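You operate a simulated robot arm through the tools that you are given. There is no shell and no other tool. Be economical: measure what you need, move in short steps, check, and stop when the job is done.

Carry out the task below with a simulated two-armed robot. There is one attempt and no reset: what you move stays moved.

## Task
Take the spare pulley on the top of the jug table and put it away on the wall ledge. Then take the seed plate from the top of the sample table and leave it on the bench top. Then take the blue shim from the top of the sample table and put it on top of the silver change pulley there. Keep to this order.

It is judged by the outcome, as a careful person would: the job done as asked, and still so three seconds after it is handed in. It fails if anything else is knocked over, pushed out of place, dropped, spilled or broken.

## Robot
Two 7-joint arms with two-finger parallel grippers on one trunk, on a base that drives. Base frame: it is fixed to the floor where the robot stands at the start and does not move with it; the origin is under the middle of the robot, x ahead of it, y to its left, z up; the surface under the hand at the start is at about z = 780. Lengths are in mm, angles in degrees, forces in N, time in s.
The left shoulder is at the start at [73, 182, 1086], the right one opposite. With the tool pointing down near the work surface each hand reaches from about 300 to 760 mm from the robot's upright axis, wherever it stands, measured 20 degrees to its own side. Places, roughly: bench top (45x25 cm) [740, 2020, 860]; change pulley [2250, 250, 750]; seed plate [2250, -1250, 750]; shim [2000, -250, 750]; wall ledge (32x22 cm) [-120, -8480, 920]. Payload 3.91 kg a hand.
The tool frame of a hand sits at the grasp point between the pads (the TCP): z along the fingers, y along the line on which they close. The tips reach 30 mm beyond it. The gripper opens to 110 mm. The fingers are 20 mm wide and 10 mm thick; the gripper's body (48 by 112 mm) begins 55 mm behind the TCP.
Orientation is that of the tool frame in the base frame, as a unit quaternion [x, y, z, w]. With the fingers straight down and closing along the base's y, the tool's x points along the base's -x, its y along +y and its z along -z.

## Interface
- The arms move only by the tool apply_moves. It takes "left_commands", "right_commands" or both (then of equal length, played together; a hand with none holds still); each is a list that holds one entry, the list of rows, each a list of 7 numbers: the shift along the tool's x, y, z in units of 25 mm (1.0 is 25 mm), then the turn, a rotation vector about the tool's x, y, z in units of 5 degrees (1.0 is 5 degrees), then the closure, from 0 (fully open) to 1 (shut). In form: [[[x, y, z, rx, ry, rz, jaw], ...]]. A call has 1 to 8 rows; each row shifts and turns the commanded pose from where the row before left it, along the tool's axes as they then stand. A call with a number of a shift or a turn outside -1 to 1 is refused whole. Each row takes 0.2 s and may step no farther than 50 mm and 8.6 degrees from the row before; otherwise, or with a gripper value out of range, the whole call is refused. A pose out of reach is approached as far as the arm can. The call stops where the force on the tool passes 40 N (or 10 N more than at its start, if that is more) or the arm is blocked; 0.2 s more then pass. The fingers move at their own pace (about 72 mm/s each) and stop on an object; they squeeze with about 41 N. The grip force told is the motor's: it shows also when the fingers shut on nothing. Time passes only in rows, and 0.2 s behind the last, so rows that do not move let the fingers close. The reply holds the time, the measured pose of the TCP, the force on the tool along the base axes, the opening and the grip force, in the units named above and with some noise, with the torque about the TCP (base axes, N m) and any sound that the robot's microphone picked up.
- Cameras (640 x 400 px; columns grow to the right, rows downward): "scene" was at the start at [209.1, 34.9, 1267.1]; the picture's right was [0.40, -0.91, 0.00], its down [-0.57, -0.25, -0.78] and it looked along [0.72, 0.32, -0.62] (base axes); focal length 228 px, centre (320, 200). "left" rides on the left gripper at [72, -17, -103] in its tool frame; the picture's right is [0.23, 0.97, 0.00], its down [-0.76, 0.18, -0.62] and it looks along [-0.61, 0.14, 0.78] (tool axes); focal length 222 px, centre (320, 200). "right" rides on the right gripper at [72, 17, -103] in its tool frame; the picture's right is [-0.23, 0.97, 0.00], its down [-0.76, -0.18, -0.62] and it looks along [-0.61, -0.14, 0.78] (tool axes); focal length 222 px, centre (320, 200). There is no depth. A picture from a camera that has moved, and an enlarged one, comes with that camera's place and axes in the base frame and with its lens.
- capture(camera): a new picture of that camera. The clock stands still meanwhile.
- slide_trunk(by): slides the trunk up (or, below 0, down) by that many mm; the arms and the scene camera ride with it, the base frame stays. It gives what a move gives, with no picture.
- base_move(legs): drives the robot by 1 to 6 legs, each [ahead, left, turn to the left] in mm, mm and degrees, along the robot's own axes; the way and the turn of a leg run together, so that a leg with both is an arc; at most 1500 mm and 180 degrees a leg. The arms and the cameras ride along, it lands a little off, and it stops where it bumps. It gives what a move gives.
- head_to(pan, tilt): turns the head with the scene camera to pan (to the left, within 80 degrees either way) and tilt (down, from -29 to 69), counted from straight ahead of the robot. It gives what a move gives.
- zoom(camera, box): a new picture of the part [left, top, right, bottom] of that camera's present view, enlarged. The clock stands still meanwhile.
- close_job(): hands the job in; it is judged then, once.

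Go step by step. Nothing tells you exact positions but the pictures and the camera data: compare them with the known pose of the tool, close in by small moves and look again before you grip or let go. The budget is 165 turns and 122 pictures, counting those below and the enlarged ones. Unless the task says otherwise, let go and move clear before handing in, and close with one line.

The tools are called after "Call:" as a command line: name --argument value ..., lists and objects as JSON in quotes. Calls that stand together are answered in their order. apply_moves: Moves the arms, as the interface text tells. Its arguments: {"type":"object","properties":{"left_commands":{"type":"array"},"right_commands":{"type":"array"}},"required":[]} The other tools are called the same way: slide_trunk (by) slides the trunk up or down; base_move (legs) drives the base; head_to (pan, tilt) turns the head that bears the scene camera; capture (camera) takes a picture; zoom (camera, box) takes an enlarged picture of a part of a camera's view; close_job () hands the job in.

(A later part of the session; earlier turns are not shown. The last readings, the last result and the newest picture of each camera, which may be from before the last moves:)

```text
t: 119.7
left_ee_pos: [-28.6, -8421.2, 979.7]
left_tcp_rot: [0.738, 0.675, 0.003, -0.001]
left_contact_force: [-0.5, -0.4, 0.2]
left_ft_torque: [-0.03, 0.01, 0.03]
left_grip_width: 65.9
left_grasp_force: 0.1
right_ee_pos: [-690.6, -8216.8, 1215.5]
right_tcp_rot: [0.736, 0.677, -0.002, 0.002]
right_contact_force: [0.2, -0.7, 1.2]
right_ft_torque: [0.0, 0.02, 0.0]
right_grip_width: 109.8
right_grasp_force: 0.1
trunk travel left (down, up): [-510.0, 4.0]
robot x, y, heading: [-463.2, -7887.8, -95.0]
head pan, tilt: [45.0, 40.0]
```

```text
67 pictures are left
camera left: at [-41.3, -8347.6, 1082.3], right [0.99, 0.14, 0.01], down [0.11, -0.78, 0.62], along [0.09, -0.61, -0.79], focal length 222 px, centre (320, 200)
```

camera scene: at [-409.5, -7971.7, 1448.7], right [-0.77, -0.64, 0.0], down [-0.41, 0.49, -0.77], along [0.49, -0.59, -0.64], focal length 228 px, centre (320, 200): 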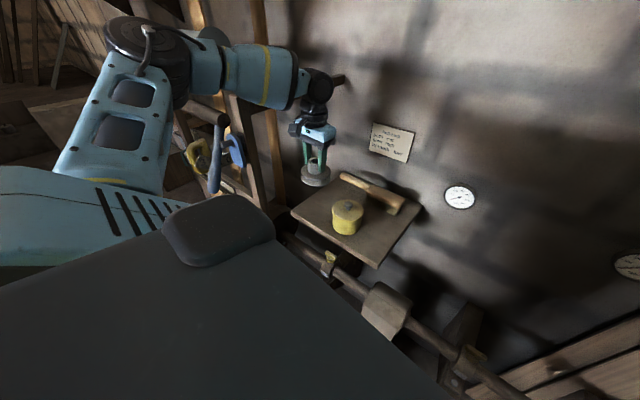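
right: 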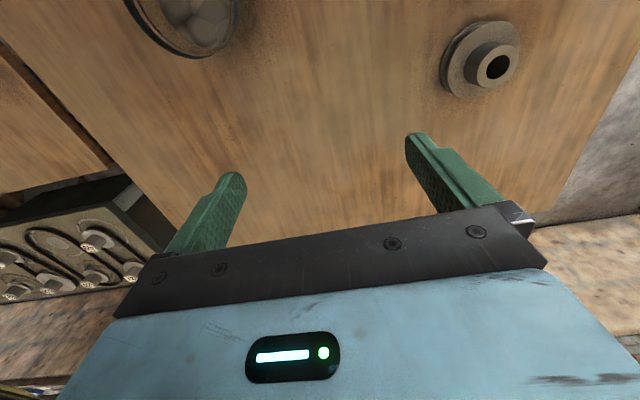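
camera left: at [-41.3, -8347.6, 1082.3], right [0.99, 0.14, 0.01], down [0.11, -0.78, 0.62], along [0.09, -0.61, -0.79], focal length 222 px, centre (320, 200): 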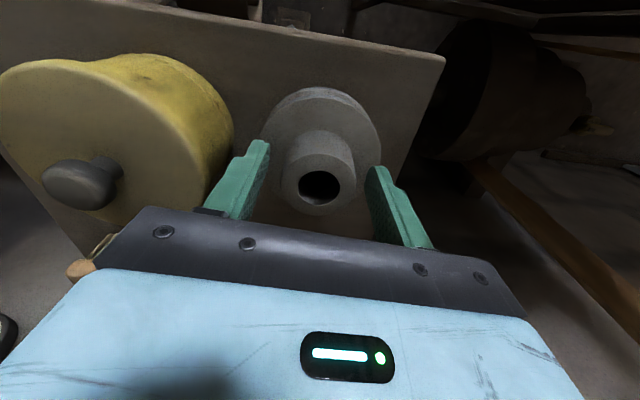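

Pulley stands on the ledge. I raise the hand straight up and check.

Call:
apply_moves --left_commands '[[[0, 0, -0.6, 0, 0, 0, 0.4], [0, 0, -1, 0, 0, 0, 0.4], [0, 0, -1, 0, 0, 0, 0.4], [0, 0, -1, 0, 0, 0, 0.4], [0, 0, -1, 0, 0, 0, 0.4], [0, -0.5, -0.8, 0, 0, 0, 0.4], [0, -1, -0.2, 0, 0, 0, 0.4], [0, -1, 0, 0, 0, 0, 0.4]]]'

Call:
capture --camera "scene"

```text
t: 121.5
left_ee_pos: [-92.4, -8416.3, 1119.3]
left_tcp_rot: [0.737, 0.676, 0.004, -0.001]
left_contact_force: [0.2, 0.1, -0.4]
left_ft_torque: [-0.02, 0.03, 0.0]
left_grip_width: 66.2
left_grasp_force: 0.0
right_ee_pos: [-691.7, -8217.3, 1213.8]
right_tcp_rot: [0.736, 0.677, -0.003, 0.003]
right_contact_force: [0.0, 0.4, 1.0]
right_ft_torque: [0.0, 0.01, 0.02]
right_grip_width: 110.1
right_grasp_force: 0.1
trunk travel left (down, up): [-510.0, 4.0]
robot x, y, heading: [-459.8, -7891.9, -95.2]
head pan, tilt: [45.0, 40.0]
```

```text
66 pictures are left
camera scene: at [-410.8, -7970.9, 1448.8], right [-0.77, -0.64, 0.0], down [-0.41, 0.49, -0.77], along [0.49, -0.59, -0.64], focal length 228 px, centre (320, 200)
```

scene: 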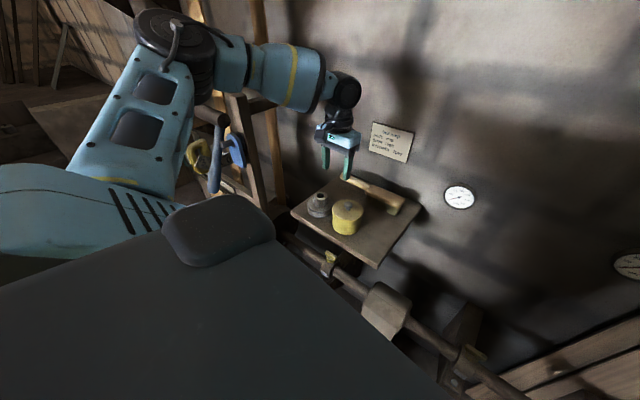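

The pulley is on the ledge beside the pot, nothing disturbed. I back away, tuck the left hand, and then turn around to head for the sample table.

Call:
base_move --legs '[[-350, 0, 0], [-200, 250, 0]]'

Call:
apply_moves --left_commands '[[[0.5, -1, 0, 0, 0, 0, 0], [0.5, -1, 0, 0, 0, 0, 0], [0.5, -1, 0, 0, 0, 0, 0], [0.5, -1, 0, 0, 0, 0, 0], [0.5, -1, 0, 0, 0, 0, 0], [0.5, -1, 0, 0, 0, 0, 0], [0.5, -1, 0, 0, 0, 0, 0], [0.3, -1, 0, 0, 0, 0, 0]]]'

Call:
base_move --legs '[[0, 0, 95], [0, 0, 88]]'

Call:
head_to --pan 0 --tilt 25

Call:
capture --camera "scene"

```text
t: 126.2
left_ee_pos: [204.6, -7896.7, 1119.0]
left_tcp_rot: [0.739, 0.674, 0.003, -0.001]
left_contact_force: [0.0, -0.3, -0.4]
left_ft_torque: [0.0, -0.02, 0.02]
left_grip_width: 66.1
left_grasp_force: 0.1
right_ee_pos: [-391.1, -7692.5, 1214.6]
right_tcp_rot: [0.738, 0.675, -0.002, 0.004]
right_contact_force: [-0.1, -0.2, -0.6]
right_ft_torque: [0.04, -0.04, 0.0]
right_grip_width: 110.3
right_grasp_force: 0.1
trunk travel left (down, up): [-510.0, 4.0]
robot x, y, heading: [-156.7, -7368.2, -95.0]
head pan, tilt: [45.0, 40.0]
```

```text
t: 128.0
left_ee_pos: [14.0, -7782.7, 1117.9]
left_tcp_rot: [0.739, 0.674, 0.005, -0.001]
left_contact_force: [-0.1, 0.2, 0.3]
left_ft_torque: [0.01, 0.0, -0.03]
left_grip_width: 110.2
left_grasp_force: 0.1
right_ee_pos: [-391.1, -7693.1, 1214.1]
right_tcp_rot: [0.737, 0.676, -0.001, 0.004]
right_contact_force: [-0.3, 0.0, -0.2]
right_ft_torque: [0.02, -0.07, 0.01]
right_grip_width: 109.9
right_grasp_force: 0.1
trunk travel left (down, up): [-510.0, 4.0]
robot x, y, heading: [-165.0, -7367.9, -95.4]
head pan, tilt: [45.0, 40.0]
```

```text
t: 136.3
left_ee_pos: [-374.0, -6970.3, 1119.0]
left_tcp_rot: [-0.706, 0.708, -0.001, -0.004]
left_contact_force: [0.7, -0.4, 0.4]
left_ft_torque: [0.0, 0.0, 0.01]
left_grip_width: 110.1
left_grasp_force: 0.1
right_ee_pos: [38.1, -7023.5, 1213.4]
right_tcp_rot: [-0.707, 0.707, 0.003, 0.001]
right_contact_force: [-0.7, 0.4, -1.0]
right_ft_torque: [0.03, -0.04, 0.01]
right_grip_width: 109.9
right_grasp_force: 0.1
trunk travel left (down, up): [-510.0, 4.0]
robot x, y, heading: [-161.6, -7365.9, 89.9]
head pan, tilt: [45.0, 40.0]
```

```text
t: 137.4
left_ee_pos: [-374.1, -6970.5, 1117.8]
left_tcp_rot: [-0.706, 0.708, -0.002, -0.004]
left_contact_force: [0.9, 0.1, -0.7]
left_ft_torque: [0.02, 0.01, -0.01]
left_grip_width: 110.1
left_grasp_force: 0.1
right_ee_pos: [37.8, -7025.1, 1214.9]
right_tcp_rot: [0.707, -0.707, -0.004, -0.003]
right_contact_force: [0.6, 0.0, -0.4]
right_ft_torque: [-0.04, 0.01, 0.0]
right_grip_width: 110.0
right_grasp_force: 0.1
trunk travel left (down, up): [-510.0, 4.0]
robot x, y, heading: [-161.1, -7370.0, 89.7]
head pan, tilt: [0.0, 25.0]
```

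```text
65 pictures are left
camera scene: at [-162.9, -7261.2, 1472.1], right [1.0, 0.0, 0.0], down [0.0, -0.42, -0.91], along [0.0, 0.91, -0.42], focal length 228 px, centre (320, 200)
```

scene: 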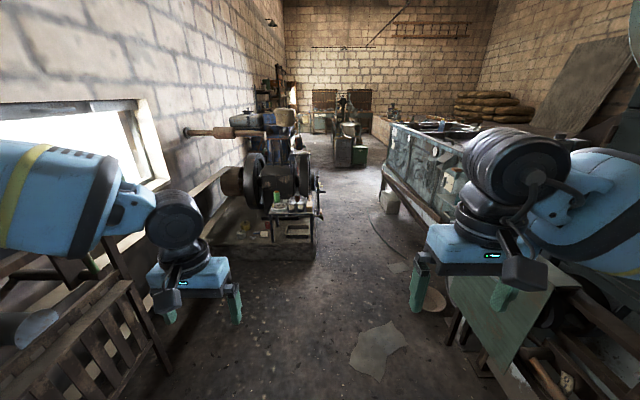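

I drive back out along the same corridor.

Call:
base_move --legs '[[850, -160, 0], [850, -210, 0], [1100, -20, 0], [1150, 0, 0]]'

Call:
capture --camera "scene"

```text
t: 156.8
left_ee_pos: [7.5, -3035.8, 1118.5]
left_tcp_rot: [0.712, -0.702, 0.001, 0.004]
left_contact_force: [-0.6, 0.3, -0.2]
left_ft_torque: [0.02, 0.0, -0.03]
left_grip_width: 109.9
left_grasp_force: 0.1
right_ee_pos: [421.0, -3082.1, 1214.1]
right_tcp_rot: [0.712, -0.702, -0.003, -0.002]
right_contact_force: [0.5, 0.7, -0.4]
right_ft_torque: [-0.01, -0.01, -0.02]
right_grip_width: 110.0
right_grasp_force: 0.1
trunk travel left (down, up): [-510.0, 4.0]
robot x, y, heading: [223.6, -3430.6, 90.7]
head pan, tilt: [0.0, 25.0]
```

```text
64 pictures are left
camera scene: at [223.1, -3322.2, 1472.2], right [1.0, 0.01, 0.0], down [0.01, -0.42, -0.91], along [-0.01, 0.91, -0.42], focal length 228 px, centre (320, 200)
```

scene: 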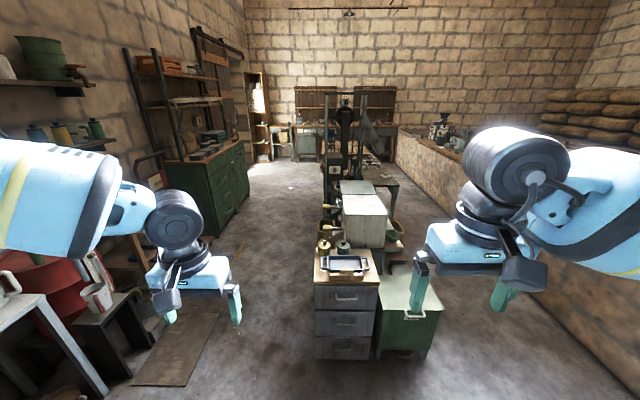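

The island's right-hand aisle (x ≈ 870…1850) leads along the brick sample table. I slide right and drive up it.

Call:
base_move --legs '[[120, 0, 0], [0, -1100, -0.7], [1200, -20, 0]]'

Call:
head_to --pan -35 --tilt 25

Call:
capture --camera "scene"

```text
t: 173.2
left_ee_pos: [1091.6, -1699.2, 1118.5]
left_tcp_rot: [0.713, -0.701, 0.001, 0.004]
left_contact_force: [-0.1, -0.1, 0.5]
left_ft_torque: [-0.02, 0.02, 0.02]
left_grip_width: 110.0
left_grasp_force: 0.0
right_ee_pos: [1505.7, -1742.1, 1214.9]
right_tcp_rot: [0.715, -0.699, -0.003, -0.001]
right_contact_force: [-0.8, -0.8, -0.5]
right_ft_torque: [-0.03, -0.02, -0.03]
right_grip_width: 109.9
right_grasp_force: 0.1
trunk travel left (down, up): [-510.0, 4.0]
robot x, y, heading: [1315.3, -2092.2, 91.6]
head pan, tilt: [0.0, 25.0]
```

```text
t: 174.2
left_ee_pos: [1091.7, -1699.5, 1118.6]
left_tcp_rot: [0.714, -0.7, 0.001, 0.004]
left_contact_force: [-0.3, 0.8, -0.5]
left_ft_torque: [-0.06, 0.0, -0.01]
left_grip_width: 110.0
left_grasp_force: 0.1
right_ee_pos: [1504.9, -1741.7, 1213.8]
right_tcp_rot: [0.715, -0.699, -0.003, -0.002]
right_contact_force: [-0.3, -0.8, -0.4]
right_ft_torque: [0.02, 0.01, 0.01]
right_grip_width: 110.0
right_grasp_force: 0.1
trunk travel left (down, up): [-510.0, 4.0]
robot x, y, heading: [1311.6, -2089.6, 91.2]
head pan, tilt: [-35.0, 25.0]
```

```text
63 pictures are left
camera scene: at [1363.1, -1999.5, 1472.1], right [0.83, -0.56, 0.0], down [-0.23, -0.35, -0.91], along [0.5, 0.75, -0.42], focal length 228 px, centre (320, 200)
```

scene: 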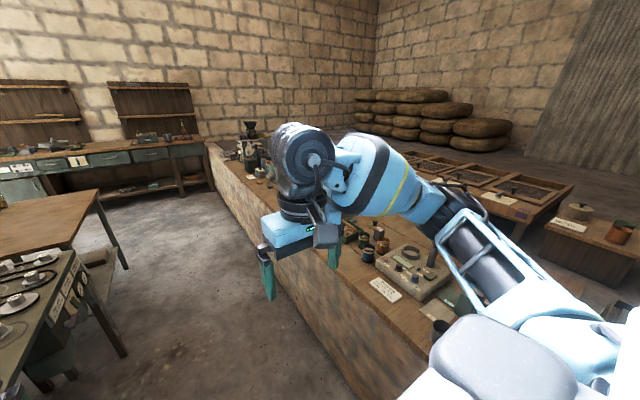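

The counter with the brick front is the sample table. I drive up level with the seed plate and turn to face it.

Call:
base_move --legs '[[760, 0, 0], [0, 0, -91]]'

Call:
head_to --pan 0 --tilt 38

Call:
capture --camera "scene"

```text
t: 182.2
left_ee_pos: [1691.7, -1108.3, 1119.1]
left_tcp_rot: [-0.006, 1.0, 0.002, -0.003]
left_contact_force: [0.6, 0.5, -0.7]
left_ft_torque: [-0.01, 0.0, 0.04]
left_grip_width: 110.1
left_grasp_force: 0.1
right_ee_pos: [1644.6, -1521.6, 1214.6]
right_tcp_rot: [-0.008, 1.0, 0.001, 0.003]
right_contact_force: [0.9, 0.4, -0.1]
right_ft_torque: [-0.01, 0.04, -0.02]
right_grip_width: 110.0
right_grasp_force: 0.2
trunk travel left (down, up): [-510.0, 4.0]
robot x, y, heading: [1301.8, -1328.9, 0.8]
head pan, tilt: [-35.0, 25.0]
```

```text
t: 183.2
left_ee_pos: [1692.0, -1109.7, 1118.6]
left_tcp_rot: [-0.006, 1.0, 0.002, -0.003]
left_contact_force: [0.3, -0.2, -0.2]
left_ft_torque: [-0.01, -0.01, -0.01]
left_grip_width: 109.8
left_grasp_force: 0.1
right_ee_pos: [1644.7, -1523.1, 1214.1]
right_tcp_rot: [-0.007, 1.0, 0.001, 0.003]
right_contact_force: [-0.3, 0.3, -0.2]
right_ft_torque: [-0.01, 0.02, 0.01]
right_grip_width: 110.2
right_grasp_force: 0.1
trunk travel left (down, up): [-510.0, 4.0]
robot x, y, heading: [1299.2, -1328.3, 0.6]
head pan, tilt: [0.0, 38.0]
```

```text
62 pictures are left
camera scene: at [1397.8, -1326.4, 1451.8], right [0.01, -1.0, 0.0], down [-0.62, -0.01, -0.79], along [0.79, 0.01, -0.62], focal length 228 px, centre (320, 200)
```

scene: 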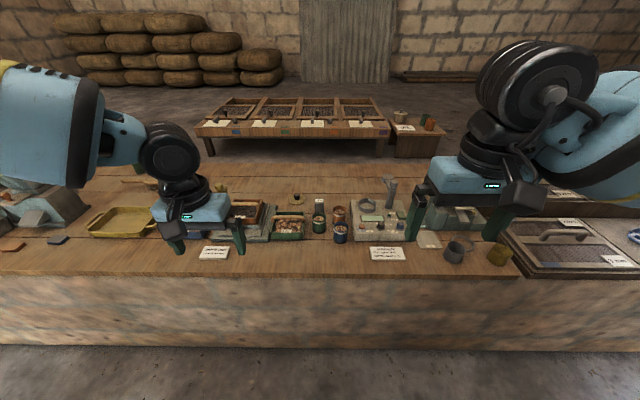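

I zoom on the counter to identify the seed plate.

Call:
zoom --camera "scene" --box '[190, 170, 350, 270]'

Call:
zoom --camera "scene" --box '[340, 170, 500, 270]'

```text
4.00 times, centred on (270, 220) of scene
camera zoom: at [1397.8, -1326.4, 1451.8], right [0.01, -1.0, 0.0], down [-0.62, -0.01, -0.79], along [0.79, 0.01, -0.62], focal length 914 px, centre (520, 120)
```

zoom: 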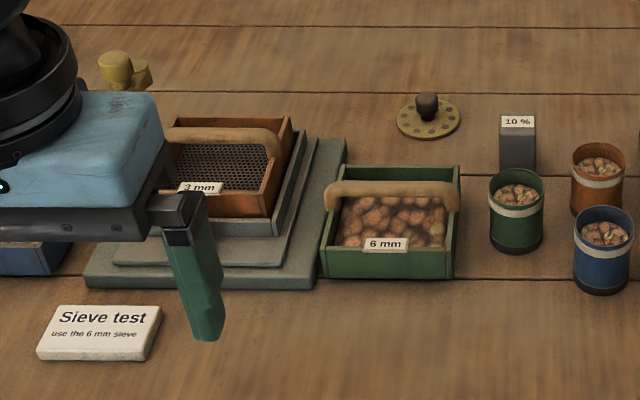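

```text
4.00 times, centred on (420, 220) of scene
camera zoom: at [1397.8, -1326.4, 1451.8], right [0.01, -1.0, 0.0], down [-0.62, -0.01, -0.79], along [0.79, 0.01, -0.62], focal length 914 px, centre (-80, 120)
```

zoom: 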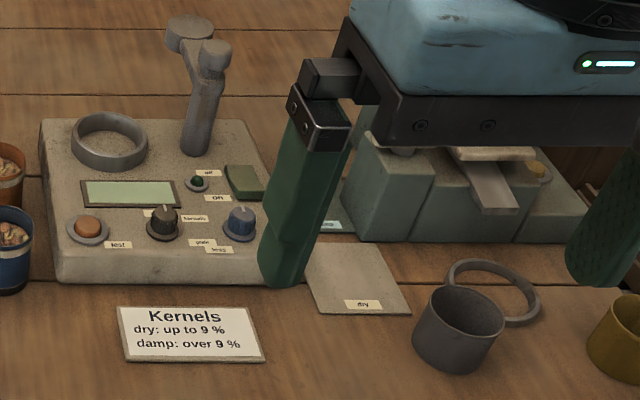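

The seed plate is the perforated disc with a black knob at about [2288, −1200]. I move to the counter so it lies ahead-left, with the left hand still high.

Call:
base_move --legs '[[0, -90, -0.6], [240, 0, 0]]'

Call:
base_move --legs '[[40, 0, 0]]'

Call:
head_to --pan 20 --tilt 38

Call:
capture --camera "scene"

```text
t: 186.1
left_ee_pos: [1939.0, -1200.8, 1118.7]
left_tcp_rot: [-0.001, 1.0, 0.002, -0.003]
left_contact_force: [0.1, -0.5, 0.0]
left_ft_torque: [-0.04, 0.0, 0.02]
left_grip_width: 110.2
left_grasp_force: 0.2
right_ee_pos: [1890.1, -1614.1, 1214.6]
right_tcp_rot: [-0.004, 1.0, 0.001, 0.004]
right_contact_force: [-0.4, -2.1, 0.1]
right_ft_torque: [0.01, 0.02, 0.02]
right_grip_width: 109.8
right_grasp_force: 0.0
trunk travel left (down, up): [-510.0, 4.0]
robot x, y, heading: [1545.1, -1416.3, 0.4]
head pan, tilt: [0.0, 38.0]
```

```text
t: 186.9
left_ee_pos: [1975.1, -1200.1, 1120.9]
left_tcp_rot: [-0.003, 1.0, 0.002, -0.002]
left_contact_force: [0.6, 0.4, -0.7]
left_ft_torque: [-0.03, -0.04, -0.01]
left_grip_width: 110.1
left_grasp_force: 0.0
right_ee_pos: [1925.2, -1613.4, 1215.7]
right_tcp_rot: [-0.005, 1.0, 0.002, 0.005]
right_contact_force: [-0.5, -0.8, -0.9]
right_ft_torque: [-0.04, -0.02, 0.03]
right_grip_width: 109.8
right_grasp_force: 0.0
trunk travel left (down, up): [-510.0, 4.0]
robot x, y, heading: [1579.5, -1417.8, 0.5]
head pan, tilt: [0.0, 38.0]
```

```text
t: 187.8
left_ee_pos: [1975.2, -1201.4, 1118.5]
left_tcp_rot: [-0.003, 1.0, 0.001, -0.003]
left_contact_force: [-0.5, -0.1, 0.5]
left_ft_torque: [-0.02, -0.03, 0.0]
left_grip_width: 110.1
left_grasp_force: 0.1
right_ee_pos: [1927.2, -1613.8, 1214.7]
right_tcp_rot: [-0.005, 1.0, 0.001, 0.003]
right_contact_force: [0.5, 0.0, 0.4]
right_ft_torque: [0.02, 0.01, -0.02]
right_grip_width: 110.1
right_grasp_force: 0.0
trunk travel left (down, up): [-510.0, 4.0]
robot x, y, heading: [1582.7, -1418.9, 0.2]
head pan, tilt: [20.0, 38.0]
```

```text
59 pictures are left
camera scene: at [1675.9, -1386.7, 1451.8], right [0.35, -0.94, 0.0], down [-0.58, -0.21, -0.79], along [0.74, 0.27, -0.62], focal length 228 px, centre (320, 200)
```

scene: 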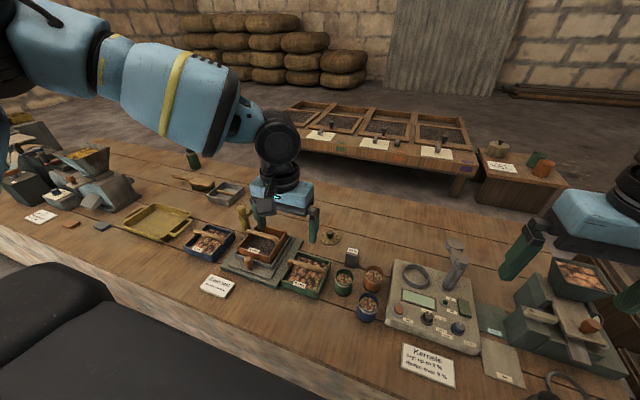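

The plate sits at about [2318, −1197], z ≈ 727. I edge the base 45 mm closer, lower the trunk, and extend the left hand above it.

Call:
base_move --legs '[[45, 0, 0]]'

Call:
slide_trunk --by -150

Call:
apply_moves --left_commands '[[[-1, 0, 0, 0, 0, 0, 0], [-1, 0, 0, 0, 0, 0, 0], [-1, 0, 0, 0, 0, 0, 0], [-1, 0, 0, 0, 0, 0, 0], [-1, 0, 0, 0, 0, 0, 0], [-1, 0, 0, 0, 0, 0, 0], [-1, 0, 0, 0, 0, 0, 0], [0, 0, 0, 0, 0, 0, 0]]]'

Call:
capture --camera "left"

```text
t: 188.7
left_ee_pos: [2008.5, -1199.7, 1117.3]
left_tcp_rot: [-0.004, 1.0, 0.001, -0.007]
left_contact_force: [0.3, 0.7, -0.6]
left_ft_torque: [0.0, 0.03, -0.03]
left_grip_width: 109.8
left_grasp_force: 0.1
right_ee_pos: [1961.7, -1613.5, 1214.0]
right_tcp_rot: [-0.004, 1.0, 0.003, 0.003]
right_contact_force: [0.8, 0.1, -0.4]
right_ft_torque: [0.0, 0.03, 0.01]
right_grip_width: 110.0
right_grasp_force: 0.1
trunk travel left (down, up): [-510.0, 4.0]
robot x, y, heading: [1611.8, -1414.3, 0.2]
head pan, tilt: [20.0, 38.0]
stopped in leg 1: the robot was blocked; the commanded pose is now the measured one
```

```text
t: 190.5
left_ee_pos: [2005.0, -1200.9, 969.5]
left_tcp_rot: [-0.002, 1.0, 0.002, -0.003]
left_contact_force: [0.5, -0.5, -0.2]
left_ft_torque: [0.02, 0.0, 0.03]
left_grip_width: 110.2
left_grasp_force: 0.0
right_ee_pos: [1956.9, -1613.1, 1065.8]
right_tcp_rot: [-0.005, 1.0, 0.002, 0.005]
right_contact_force: [0.1, 0.6, -0.7]
right_ft_torque: [-0.01, 0.02, -0.01]
right_grip_width: 110.2
right_grasp_force: 0.1
trunk travel left (down, up): [-360.0, 154.0]
robot x, y, heading: [1610.1, -1415.8, 0.5]
head pan, tilt: [20.0, 38.0]
```

```text
t: 192.3
left_ee_pos: [2178.6, -1199.7, 968.4]
left_tcp_rot: [-0.003, 1.0, 0.002, -0.002]
left_contact_force: [-0.5, 0.1, 0.0]
left_ft_torque: [0.03, 0.0, -0.01]
left_grip_width: 110.0
left_grasp_force: 0.1
right_ee_pos: [1955.6, -1612.4, 1065.2]
right_tcp_rot: [-0.005, 1.0, 0.002, 0.004]
right_contact_force: [0.1, 0.2, -0.7]
right_ft_torque: [-0.01, 0.01, -0.01]
right_grip_width: 110.1
right_grasp_force: 0.1
trunk travel left (down, up): [-360.0, 154.0]
robot x, y, heading: [1610.8, -1419.8, 0.2]
head pan, tilt: [20.0, 38.0]
```

```text
58 pictures are left
camera left: at [2106.7, -1217.1, 1071.6], right [-0.23, 0.97, 0.01], down [0.76, 0.18, 0.62], along [0.6, 0.15, -0.78], focal length 222 px, centre (320, 200)
```

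left: 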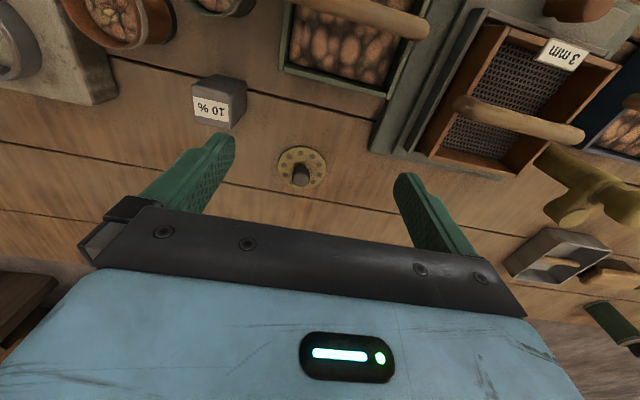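

The plate is at about [2292, −1200]. I extend further toward it at this height.

Call:
apply_moves --left_commands '[[[-0.8, 0, 0.2, 0, 0, 0, 0.3], [-0.8, 0, 0.2, 0, 0, 0, 0.3], [-0.8, 0, 0.2, 0, 0, 0, 0.3], [-0.8, 0, 0.2, 0, 0, 0, 0.3], [-0.8, 0, 0.2, 0, 0, 0, 0.3], [0, 0, 0, 0, 0, 0, 0.3]]]'

Call:
capture --camera "left"

```text
t: 193.7
left_ee_pos: [2220.9, -1180.4, 945.3]
left_tcp_rot: [-0.002, 1.0, 0.002, -0.003]
left_contact_force: [-0.8, 0.1, -0.8]
left_ft_torque: [-0.04, 0.01, -0.02]
left_grip_width: 76.7
left_grasp_force: 0.1
left hand out of reach, approached as far as the arm can: row 2, 3, 4, 5
right_ee_pos: [1955.7, -1614.5, 1065.4]
right_tcp_rot: [-0.004, 1.0, 0.001, 0.005]
right_contact_force: [0.6, -0.1, -0.6]
right_ft_torque: [0.01, 0.01, -0.03]
right_grip_width: 110.1
right_grasp_force: 0.0
trunk travel left (down, up): [-360.0, 154.0]
robot x, y, heading: [1609.4, -1415.2, 0.6]
head pan, tilt: [20.0, 38.0]
```

```text
57 pictures are left
camera left: at [2148.6, -1198.1, 1048.9], right [-0.23, 0.97, 0.01], down [0.76, 0.18, 0.62], along [0.6, 0.15, -0.79], focal length 222 px, centre (320, 200)
```

left: 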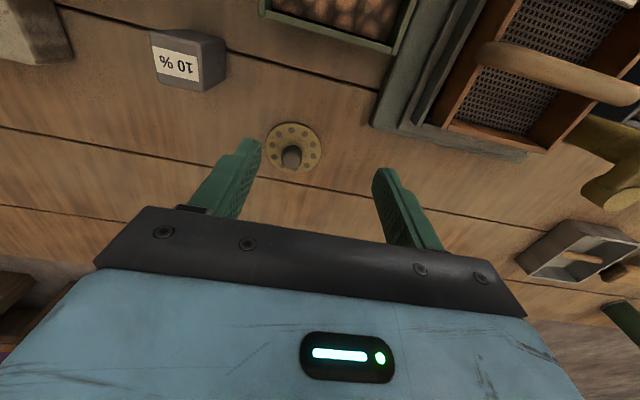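

The reach grows lower down, and behind the green box there's free room below me. I descend to tips ≈ 790 and try extending to the plate.

Call:
apply_moves --left_commands '[[[0, -0.4, 0.9, 0, 0, 0, 0.3], [0, -0.4, 0.9, 0, 0, 0, 0.3], [0, 0, 0.9, 0, 0, 0, 0.3], [0, 0, 0.9, 0, 0, 0, 0.3], [0, 0, 0.9, 0, 0, 0, 0.3], [-0.8, 0, 0.3, 0, 0, 0, 0.3], [-0.8, 0, 0, 0, 0, 0, 0.3], [-0.8, 0, 0, 0, 0, 0, 0.3]]]'

Call:
capture --camera "left"

```text
t: 195.5
left_ee_pos: [2224.4, -1176.0, 836.0]
left_tcp_rot: [-0.003, 1.0, 0.001, -0.002]
left_contact_force: [0.4, -0.5, 0.2]
left_ft_torque: [0.0, 0.03, 0.01]
left_grip_width: 77.1
left_grasp_force: 0.0
left hand out of reach, approached as far as the arm can: row 1, 2, 6, 7, 8
right_ee_pos: [1956.0, -1614.2, 1065.5]
right_tcp_rot: [-0.004, 1.0, 0.002, 0.006]
right_contact_force: [-0.8, 0.9, -0.3]
right_ft_torque: [0.0, -0.01, 0.01]
right_grip_width: 110.0
right_grasp_force: 0.1
trunk travel left (down, up): [-360.0, 154.0]
robot x, y, heading: [1611.3, -1417.3, 0.4]
head pan, tilt: [20.0, 38.0]
```

```text
56 pictures are left
camera left: at [2151.6, -1193.5, 939.7], right [-0.23, 0.97, 0.0], down [0.76, 0.18, 0.62], along [0.6, 0.15, -0.78], focal length 222 px, centre (320, 200)
```

left: 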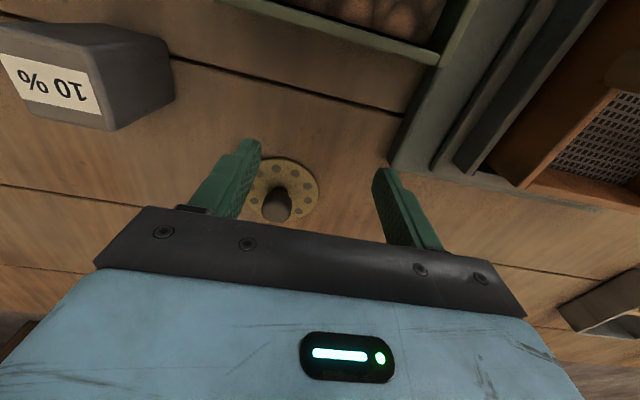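

Still short by ~70 mm. Tilting the hand 20° forward about the closing axis will gain reach and still grip the knob squarely; I tilt, then advance level.

Call:
apply_moves --left_commands '[[[0, -0.26, 0, 0, -1, 0, 0.3], [0, -0.26, 0, 0, -1, 0, 0.3], [0, -0.26, 0, 0, -1, 0, 0.3], [0, -0.26, 0, 0, -1, 0, 0.3], [-0.75, 0, 0.27, 0, 0, 0, 0.3], [-0.75, 0, 0.27, 0, 0, 0, 0.3], [0, 0, 0, 0, 0, 0, 0.3]]]'

Call:
capture --camera "left"

```text
t: 197.1
left_ee_pos: [2266.3, -1201.3, 835.8]
left_tcp_rot: [-0.003, 0.985, 0.003, 0.171]
left_contact_force: [0.7, -0.4, 0.3]
left_ft_torque: [-0.04, -0.01, 0.02]
left_grip_width: 77.3
left_grasp_force: 0.1
right_ee_pos: [1955.8, -1614.1, 1066.6]
right_tcp_rot: [-0.004, 1.0, 0.003, 0.005]
right_contact_force: [-0.7, 0.2, 0.1]
right_ft_torque: [-0.01, 0.03, 0.01]
right_grip_width: 109.9
right_grasp_force: 0.1
trunk travel left (down, up): [-360.0, 154.0]
robot x, y, heading: [1609.4, -1415.7, 0.2]
head pan, tilt: [20.0, 38.0]
```

```text
55 pictures are left
camera left: at [2162.0, -1219.1, 908.5], right [-0.22, 0.97, -0.07], down [0.51, 0.18, 0.84], along [0.83, 0.15, -0.53], focal length 222 px, centre (320, 200)
```

left: 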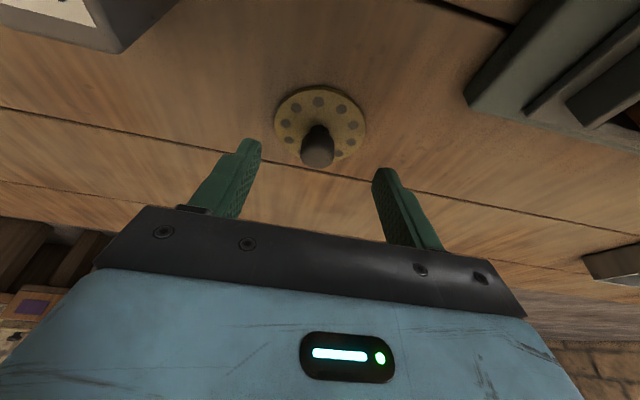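

The knob lines up with the fingers' centre line. I approach along the finger direction 48 mm, then look.

Call:
apply_moves --left_commands '[[[-0.03, 0, 0.7, 0, 0, 0, 0.4], [-0.03, 0, 0.7, 0, 0, 0, 0.4], [-0.03, 0, 0.5, 0, 0, 0, 0.4], [0, 0, 0, 0, 0, 0, 0.4]]]'

Call:
capture --camera "left"

Call:
zoom --camera "scene" --box '[250, 170, 410, 280]'

```text
t: 198.1
left_ee_pos: [2269.2, -1188.4, 797.9]
left_tcp_rot: [-0.002, 0.985, 0.002, 0.172]
left_contact_force: [0.1, -0.5, 0.8]
left_ft_torque: [0.02, 0.0, -0.02]
left_grip_width: 65.9
left_grasp_force: 0.1
left hand out of reach, approached as far as the arm can: row 1, 2, 3
right_ee_pos: [1956.5, -1613.1, 1066.0]
right_tcp_rot: [-0.004, 1.0, 0.002, 0.006]
right_contact_force: [-0.4, -0.8, -0.4]
right_ft_torque: [0.03, 0.03, 0.01]
right_grip_width: 110.0
right_grasp_force: 0.1
trunk travel left (down, up): [-360.0, 154.0]
robot x, y, heading: [1610.7, -1414.1, 0.2]
head pan, tilt: [20.0, 38.0]
```

```text
54 pictures are left
camera left: at [2164.6, -1205.4, 869.5], right [-0.22, 0.97, -0.07], down [0.51, 0.18, 0.84], along [0.83, 0.15, -0.53], focal length 222 px, centre (320, 200)
```

left: 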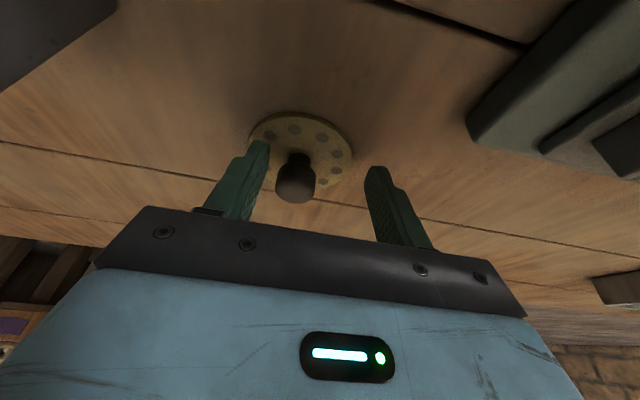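

```text
3.64 times, centred on (330, 225) of scene
camera zoom: at [1818.3, -1385.7, 1278.1], right [0.35, -0.94, 0.0], down [-0.58, -0.21, -0.79], along [0.74, 0.27, -0.62], focal length 831 px, centre (284, 109)
```

zoom: 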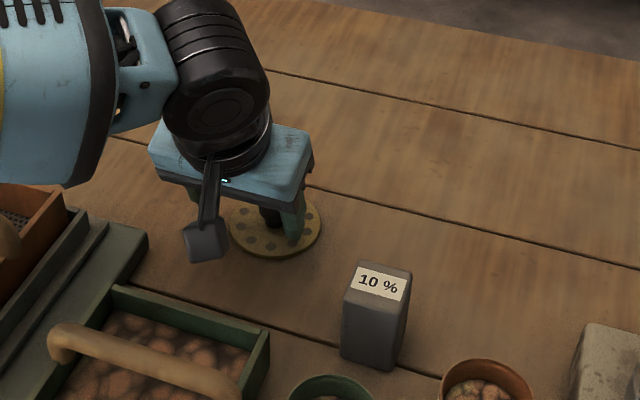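

It ran out of reach again and drifted left 12 mm. I add 8° of tilt, re-centre in y, and then check.

Call:
apply_moves --left_commands '[[[0, -0.26, 0, 0, -0.8, 0, 0.3], [0, -0.26, 0, 0, -0.8, 0, 0.3], [0, 0, 0, 0, 0, 0, 0.3]]]'

Call:
apply_moves --left_commands '[[[-0.2, 0, 0.3, 0, 0, 0, 0.3], [-0.2, 0, 0.3, 0, 0, 0, 0.3], [0, 0, 0, 0, 0, 0, 0.3]]]'

Call:
capture --camera "left"

```text
t: 198.9
left_ee_pos: [2268.2, -1200.2, 797.4]
left_tcp_rot: [-0.002, 0.971, 0.003, 0.24]
left_contact_force: [-0.2, -0.5, -0.6]
left_ft_torque: [0.01, -0.01, 0.01]
left_grip_width: 76.9
left_grasp_force: 0.1
right_ee_pos: [1955.4, -1614.7, 1065.2]
right_tcp_rot: [-0.004, 1.0, 0.002, 0.005]
right_contact_force: [-0.4, 0.0, 0.0]
right_ft_torque: [-0.01, -0.02, 0.03]
right_grip_width: 109.9
right_grasp_force: 0.2
trunk travel left (down, up): [-360.0, 154.0]
robot x, y, heading: [1609.1, -1418.9, 0.4]
head pan, tilt: [20.0, 38.0]
```

```text
t: 199.7
left_ee_pos: [2280.0, -1196.8, 790.7]
left_tcp_rot: [-0.002, 0.971, 0.002, 0.239]
left_contact_force: [0.2, 0.1, -1.1]
left_ft_torque: [-0.02, 0.05, -0.01]
left_grip_width: 76.8
left_grasp_force: 0.1
left hand out of reach, approached as far as the arm can: row 2
right_ee_pos: [1956.4, -1615.2, 1065.3]
right_tcp_rot: [-0.004, 1.0, 0.002, 0.006]
right_contact_force: [0.2, -0.6, 0.8]
right_ft_torque: [-0.02, -0.01, -0.01]
right_grip_width: 110.0
right_grasp_force: 0.0
trunk travel left (down, up): [-360.0, 154.0]
robot x, y, heading: [1607.2, -1414.5, 0.4]
head pan, tilt: [20.0, 38.0]
```

```text
52 pictures are left
camera left: at [2166.0, -1213.9, 848.1], right [-0.21, 0.97, -0.1], down [0.38, 0.18, 0.91], along [0.9, 0.15, -0.41], focal length 222 px, centre (320, 200)
```

left: 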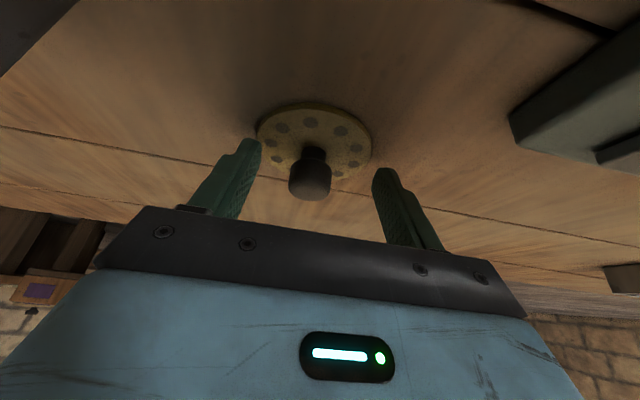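

The knob head is at about z 774; I need ~10 mm more forward. I tilt 5° more and advance slightly.

Call:
apply_moves --left_commands '[[[0, -0.12, 0, 0, -1, 0, 0.3], [-0.13, 0, 0.23, 0, 0, 0, 0.3], [-0.14, 0, 0.23, 0, 0, 0, 0.3], [0, 0, 0, 0, 0, 0, 0.3]]]'

Call:
capture --camera "left"

Call:
zoom --camera "scene" --box '[250, 170, 410, 280]'

```text
t: 200.7
left_ee_pos: [2287.9, -1196.0, 787.2]
left_tcp_rot: [-0.002, 0.96, 0.002, 0.282]
left_contact_force: [-0.3, 0.5, 0.8]
left_ft_torque: [-0.04, -0.01, 0.01]
left_grip_width: 76.7
left_grasp_force: 0.1
left hand out of reach, approached as far as the arm can: row 3
right_ee_pos: [1955.9, -1614.4, 1065.0]
right_tcp_rot: [-0.004, 1.0, 0.002, 0.006]
right_contact_force: [-1.1, -0.4, -0.2]
right_ft_torque: [-0.04, -0.04, 0.01]
right_grip_width: 110.1
right_grasp_force: 0.0
trunk travel left (down, up): [-360.0, 154.0]
robot x, y, heading: [1606.8, -1420.6, 0.4]
head pan, tilt: [20.0, 38.0]
```

```text
51 pictures are left
camera left: at [2170.3, -1213.4, 834.3], right [-0.2, 0.97, -0.12], down [0.3, 0.18, 0.94], along [0.93, 0.15, -0.33], focal length 222 px, centre (320, 200)
```

left: 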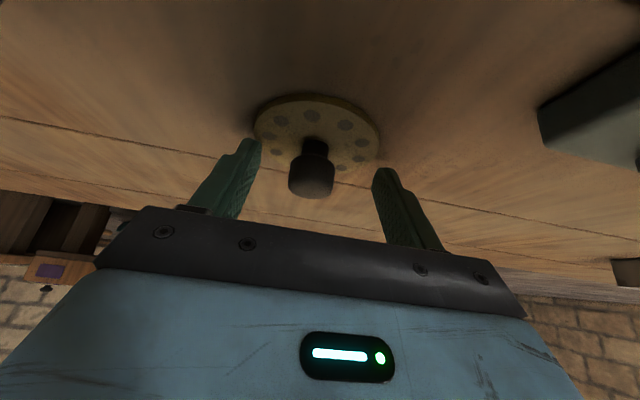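

```text
3.64 times, centred on (330, 225) of scene
camera zoom: at [1818.4, -1385.6, 1278.1], right [0.35, -0.94, 0.0], down [-0.58, -0.21, -0.79], along [0.74, 0.27, -0.62], focal length 831 px, centre (284, 109)
```

zoom: 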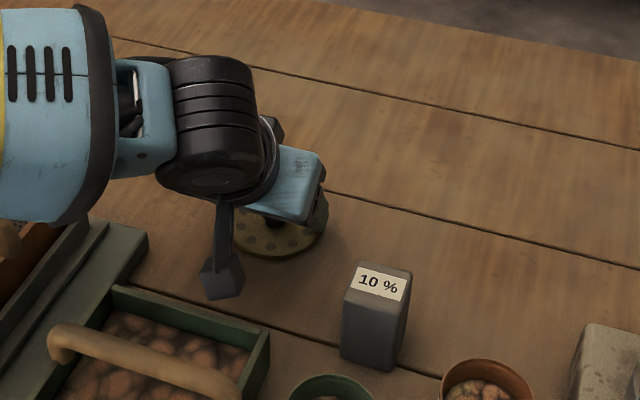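

By the plate's apparent size, the knob head sits right between the pads (about 8 mm past the TCP, 6 mm to the right), tips ~4 mm over the disc. I shift 5 mm and close.

Call:
apply_moves --left_commands '[[[0.06, -0.22, 0, 0, 0, 0, 0.4], [0, 0, 0, 0, 0, 0, 0.6], [0, 0, 0, 0, 0, 0, 0.7], [0, 0, 0, 0, 0, 0, 0.7]]]'

Call:
capture --camera "left"

```text
t: 201.7
left_ee_pos: [2284.5, -1199.5, 787.0]
left_tcp_rot: [-0.002, 0.959, 0.002, 0.282]
left_contact_force: [0.7, -0.2, 0.0]
left_ft_torque: [-0.03, -0.01, -0.01]
left_grip_width: 32.9
left_grasp_force: 0.0
left hand out of reach, approached as far as the arm can: row 1
right_ee_pos: [1956.0, -1614.3, 1065.9]
right_tcp_rot: [-0.004, 1.0, 0.002, 0.005]
right_contact_force: [0.0, -0.7, 0.0]
right_ft_torque: [0.01, -0.01, 0.0]
right_grip_width: 109.9
right_grasp_force: 0.0
trunk travel left (down, up): [-360.0, 154.0]
robot x, y, heading: [1607.7, -1420.4, 0.3]
head pan, tilt: [20.0, 38.0]
```

```text
49 pictures are left
camera left: at [2166.7, -1217.2, 834.1], right [-0.2, 0.97, -0.12], down [0.3, 0.18, 0.94], along [0.93, 0.15, -0.33], focal length 222 px, centre (320, 200)
```

left: 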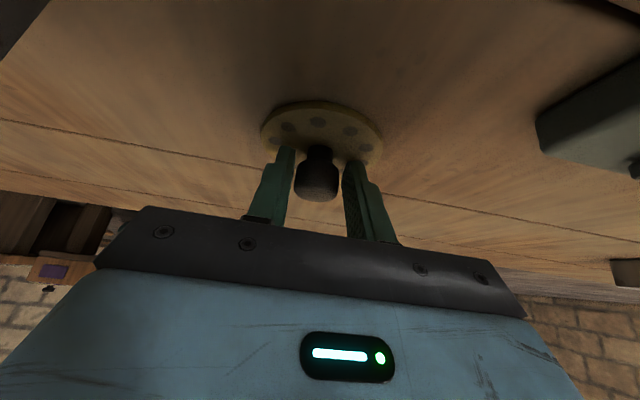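

Centred well. I close fully and check the grip.

Call:
apply_moves --left_commands '[[[0, 0, 0, 0, 0, 0, 0.8], [0, 0, 0, 0, 0, 0, 1], [0, 0, 0, 0, 0, 0, 1], [0, 0, 0, 0, 0, 0, 1]]]'

Call:
apply_moves --left_commands '[[[0.25, 0, -0.42, 0, 0, 0, 1], [0.4, 0, -0.8, 0, 0, 0, 1], [0.5, 0, -0.8, 0, 0, 0, 1], [0, 0, 0, 0, 0, 0, 1]]]'

Call:
capture --camera "left"

```text
t: 202.7
left_ee_pos: [2284.5, -1201.0, 787.4]
left_tcp_rot: [-0.002, 0.96, 0.003, 0.281]
left_contact_force: [1.1, -0.2, 0.9]
left_ft_torque: [-0.09, -0.01, -0.01]
left_grip_width: 26.4
left_grasp_force: 41.0
right_ee_pos: [1956.0, -1613.4, 1066.7]
right_tcp_rot: [-0.005, 1.0, 0.001, 0.005]
right_contact_force: [0.2, 0.3, -0.2]
right_ft_torque: [0.01, -0.01, 0.03]
right_grip_width: 109.7
right_grasp_force: 0.1
trunk travel left (down, up): [-360.0, 154.0]
robot x, y, heading: [1610.2, -1415.5, 0.4]
head pan, tilt: [20.0, 38.0]
```

```text
t: 203.7
left_ee_pos: [2234.2, -1201.1, 814.5]
left_tcp_rot: [-0.003, 0.96, 0.003, 0.281]
left_contact_force: [-0.4, 0.7, -0.6]
left_ft_torque: [0.0, 0.01, 0.0]
left_grip_width: 26.7
left_grasp_force: 40.5
right_ee_pos: [1955.8, -1613.9, 1065.5]
right_tcp_rot: [-0.004, 1.0, 0.002, 0.005]
right_contact_force: [-0.7, 0.6, -0.1]
right_ft_torque: [-0.02, -0.02, 0.0]
right_grip_width: 110.1
right_grasp_force: 0.0
trunk travel left (down, up): [-360.0, 154.0]
robot x, y, heading: [1610.2, -1414.5, 0.5]
head pan, tilt: [20.0, 38.0]
```

```text
48 pictures are left
camera left: at [2116.3, -1218.4, 861.7], right [-0.2, 0.97, -0.12], down [0.3, 0.18, 0.94], along [0.93, 0.15, -0.33], focal length 222 px, centre (320, 200)
```

left: 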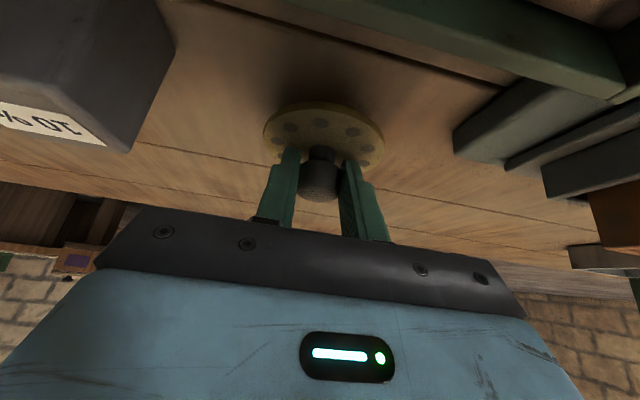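

The plate is held (light). I went back more than up, so now straight up with the right sign.

Call:
apply_moves --left_commands '[[[-0.54, 0, -0.84, 0, 0, 0, 1], [-0.54, 0, -0.84, 0, 0, 0, 1], [-0.54, 0, -0.84, 0, 0, 0, 1], [-0.54, 0, -0.84, 0, 0, 0, 1], [-0.54, 0, -0.84, 0, 0, 0, 1], [-0.54, 0, -0.84, 0, 0, 0, 1]]]'

Call:
slide_trunk --by 100

Call:
capture --camera "scene"

```text
t: 205.1
left_ee_pos: [2232.8, -1201.1, 964.8]
left_tcp_rot: [-0.001, 0.96, 0.002, 0.28]
left_contact_force: [0.0, -0.2, -0.3]
left_ft_torque: [0.02, -0.01, 0.01]
left_grip_width: 26.6
left_grasp_force: 41.1
right_ee_pos: [1955.2, -1615.5, 1064.9]
right_tcp_rot: [-0.004, 1.0, 0.002, 0.006]
right_contact_force: [0.1, -0.3, -0.4]
right_ft_torque: [0.02, -0.01, -0.01]
right_grip_width: 110.0
right_grasp_force: 0.1
trunk travel left (down, up): [-360.0, 154.0]
robot x, y, heading: [1610.8, -1416.8, 0.3]
head pan, tilt: [20.0, 38.0]
```

```text
t: 206.4
left_ee_pos: [2234.0, -1200.7, 1062.4]
left_tcp_rot: [-0.002, 0.96, 0.002, 0.28]
left_contact_force: [0.2, 0.1, -1.1]
left_ft_torque: [0.01, 0.0, -0.01]
left_grip_width: 26.5
left_grasp_force: 40.7
right_ee_pos: [1957.0, -1613.6, 1164.7]
right_tcp_rot: [-0.006, 1.0, 0.001, 0.004]
right_contact_force: [0.0, -0.1, -0.8]
right_ft_torque: [-0.01, 0.0, 0.01]
right_grip_width: 109.7
right_grasp_force: 0.0
trunk travel left (down, up): [-460.0, 54.0]
robot x, y, heading: [1611.5, -1416.7, 0.5]
head pan, tilt: [20.0, 38.0]
```

```text
47 pictures are left
camera scene: at [1765.8, -1386.0, 1394.8], right [0.35, -0.94, 0.0], down [-0.58, -0.21, -0.79], along [0.74, 0.27, -0.62], focal length 228 px, centre (320, 200)
```

scene: 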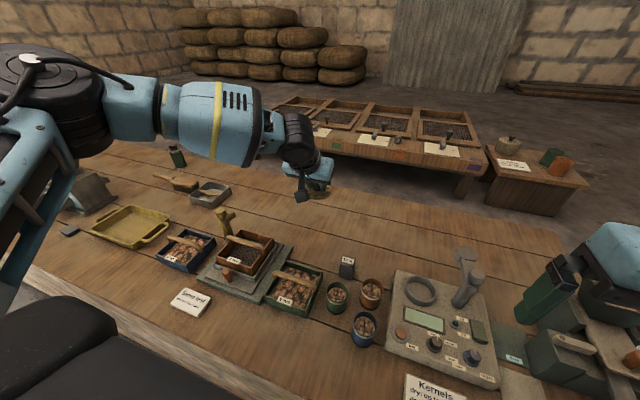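

All undisturbed. I retract the hand, back off from the counter, and turn left to head for the bench.

Call:
apply_moves --left_commands '[[[0.84, 0, -0.55, 0, 0, 0, 1], [0.84, 0, -0.55, 0, 0, 0, 1], [0.84, 0, -0.55, 0, 0, 0, 1], [0.84, 0, -0.55, 0, 0, 0, 1], [0.84, 0, -0.55, 0, 0, 0, 1], [0.84, 0, -0.55, 0, 0, 0, 1], [0.84, 0, -0.55, 0, 0, 0, 1]]]'

Call:
base_move --legs '[[-300, 0, 0], [0, 0, 90], [1450, 0, 0]]'

Call:
head_to --pan 10 --tilt 25

Call:
capture --camera "scene"

```text
t: 208.0
left_ee_pos: [2058.5, -1201.3, 1065.0]
left_tcp_rot: [-0.002, 0.96, 0.003, 0.281]
left_contact_force: [0.3, 0.7, -0.4]
left_ft_torque: [0.03, 0.0, 0.01]
left_grip_width: 26.5
left_grasp_force: 41.1
right_ee_pos: [1956.5, -1614.0, 1164.7]
right_tcp_rot: [-0.004, 1.0, 0.001, 0.005]
right_contact_force: [-0.1, 0.4, 0.1]
right_ft_torque: [0.02, 0.01, 0.0]
right_grip_width: 110.1
right_grasp_force: 0.0
trunk travel left (down, up): [-460.0, 54.0]
robot x, y, heading: [1610.7, -1416.6, 0.5]
head pan, tilt: [20.0, 38.0]
```

```text
t: 220.7
left_ee_pos: [1052.7, 476.5, 1065.8]
left_tcp_rot: [0.688, -0.669, -0.203, -0.194]
left_contact_force: [0.2, 0.5, -0.4]
left_ft_torque: [-0.01, 0.02, 0.01]
left_grip_width: 26.8
left_grasp_force: 40.9
right_ee_pos: [1467.9, 381.2, 1165.2]
right_tcp_rot: [0.719, -0.695, -0.005, -0.002]
right_contact_force: [0.3, -0.4, 0.2]
right_ft_torque: [-0.03, 0.03, -0.01]
right_grip_width: 110.0
right_grasp_force: 0.1
trunk travel left (down, up): [-460.0, 54.0]
robot x, y, heading: [1277.6, 30.8, 91.9]
head pan, tilt: [20.0, 38.0]
```

```text
t: 221.4
left_ee_pos: [1052.9, 475.3, 1063.9]
left_tcp_rot: [0.688, -0.669, -0.203, -0.194]
left_contact_force: [-0.5, 0.4, -0.7]
left_ft_torque: [-0.04, -0.02, -0.01]
left_grip_width: 26.6
left_grasp_force: 40.6
right_ee_pos: [1466.9, 381.9, 1165.0]
right_tcp_rot: [0.719, -0.695, -0.006, -0.002]
right_contact_force: [-0.1, 0.4, 1.1]
right_ft_torque: [-0.05, 0.0, 0.03]
right_grip_width: 109.9
right_grasp_force: 0.1
trunk travel left (down, up): [-460.0, 54.0]
robot x, y, heading: [1271.9, 28.3, 91.9]
head pan, tilt: [10.0, 25.0]
```

```text
46 pictures are left
camera scene: at [1255.3, 197.6, 1415.2], right [0.98, 0.2, 0.0], down [0.09, -0.41, -0.91], along [-0.18, 0.89, -0.42], focal length 228 px, centre (320, 200)
```

scene: 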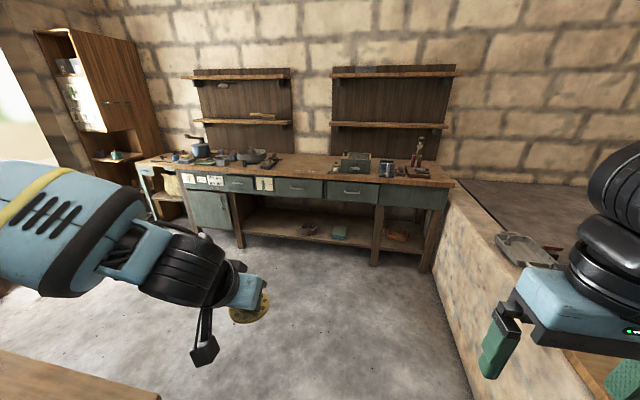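

The bench's free stretch is right around pixel (305, 167). I zoom to check it.

Call:
zoom --camera "scene" --box '[220, 130, 380, 210]'

Call:
base_move --legs '[[750, 0, -1.9], [350, 230, 0]]'

Call:
head_to --pan 15 --tilt 35

Call:
capture --camera "scene"

```text
4.00 times, centred on (300, 170) of scene
camera zoom: at [1255.3, 197.6, 1415.2], right [0.98, 0.2, 0.0], down [0.09, -0.41, -0.91], along [-0.18, 0.89, -0.42], focal length 914 px, centre (400, 320)
```

zoom: 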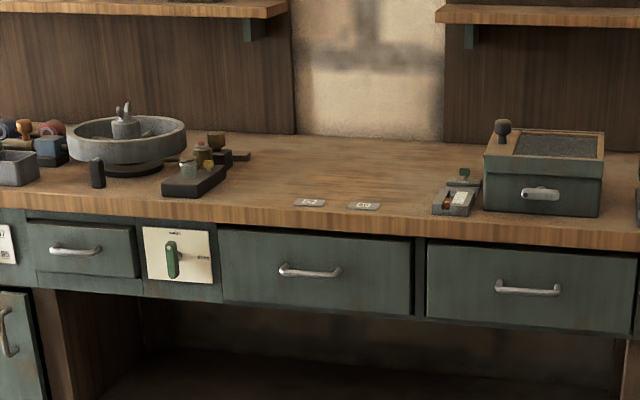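

```text
t: 227.7
left_ee_pos: [811.4, 1573.3, 1065.0]
left_tcp_rot: [0.684, -0.673, -0.202, -0.196]
left_contact_force: [0.6, -0.3, -1.4]
left_ft_torque: [-0.02, 0.0, 0.01]
left_grip_width: 26.2
left_grasp_force: 41.0
right_ee_pos: [1223.2, 1475.0, 1165.5]
right_tcp_rot: [0.715, -0.699, -0.005, -0.003]
right_contact_force: [0.0, 0.2, 0.5]
right_ft_torque: [0.0, 0.0, -0.03]
right_grip_width: 109.9
right_grasp_force: 0.0
trunk travel left (down, up): [-460.0, 54.0]
robot x, y, heading: [1028.3, 1123.6, 91.0]
head pan, tilt: [10.0, 25.0]
```

```text
t: 228.4
left_ee_pos: [810.3, 1572.6, 1065.3]
left_tcp_rot: [0.684, -0.673, -0.202, -0.196]
left_contact_force: [0.1, 0.0, -1.0]
left_ft_torque: [-0.02, 0.01, 0.0]
left_grip_width: 26.2
left_grasp_force: 40.9
right_ee_pos: [1222.6, 1475.7, 1165.2]
right_tcp_rot: [0.715, -0.699, -0.005, -0.002]
right_contact_force: [0.6, -0.3, -0.3]
right_ft_torque: [-0.01, 0.01, -0.01]
right_grip_width: 109.9
right_grasp_force: 0.1
trunk travel left (down, up): [-460.0, 54.0]
robot x, y, heading: [1028.2, 1127.3, 91.1]
head pan, tilt: [15.0, 35.0]
```

```text
44 pictures are left
camera scene: at [1003.1, 1287.3, 1399.6], right [0.96, 0.28, 0.0], down [0.16, -0.55, -0.82], along [-0.23, 0.79, -0.57], focal length 228 px, centre (320, 200)
```

scene: 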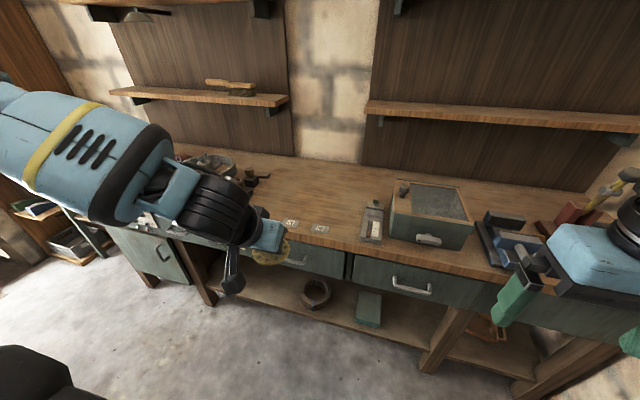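

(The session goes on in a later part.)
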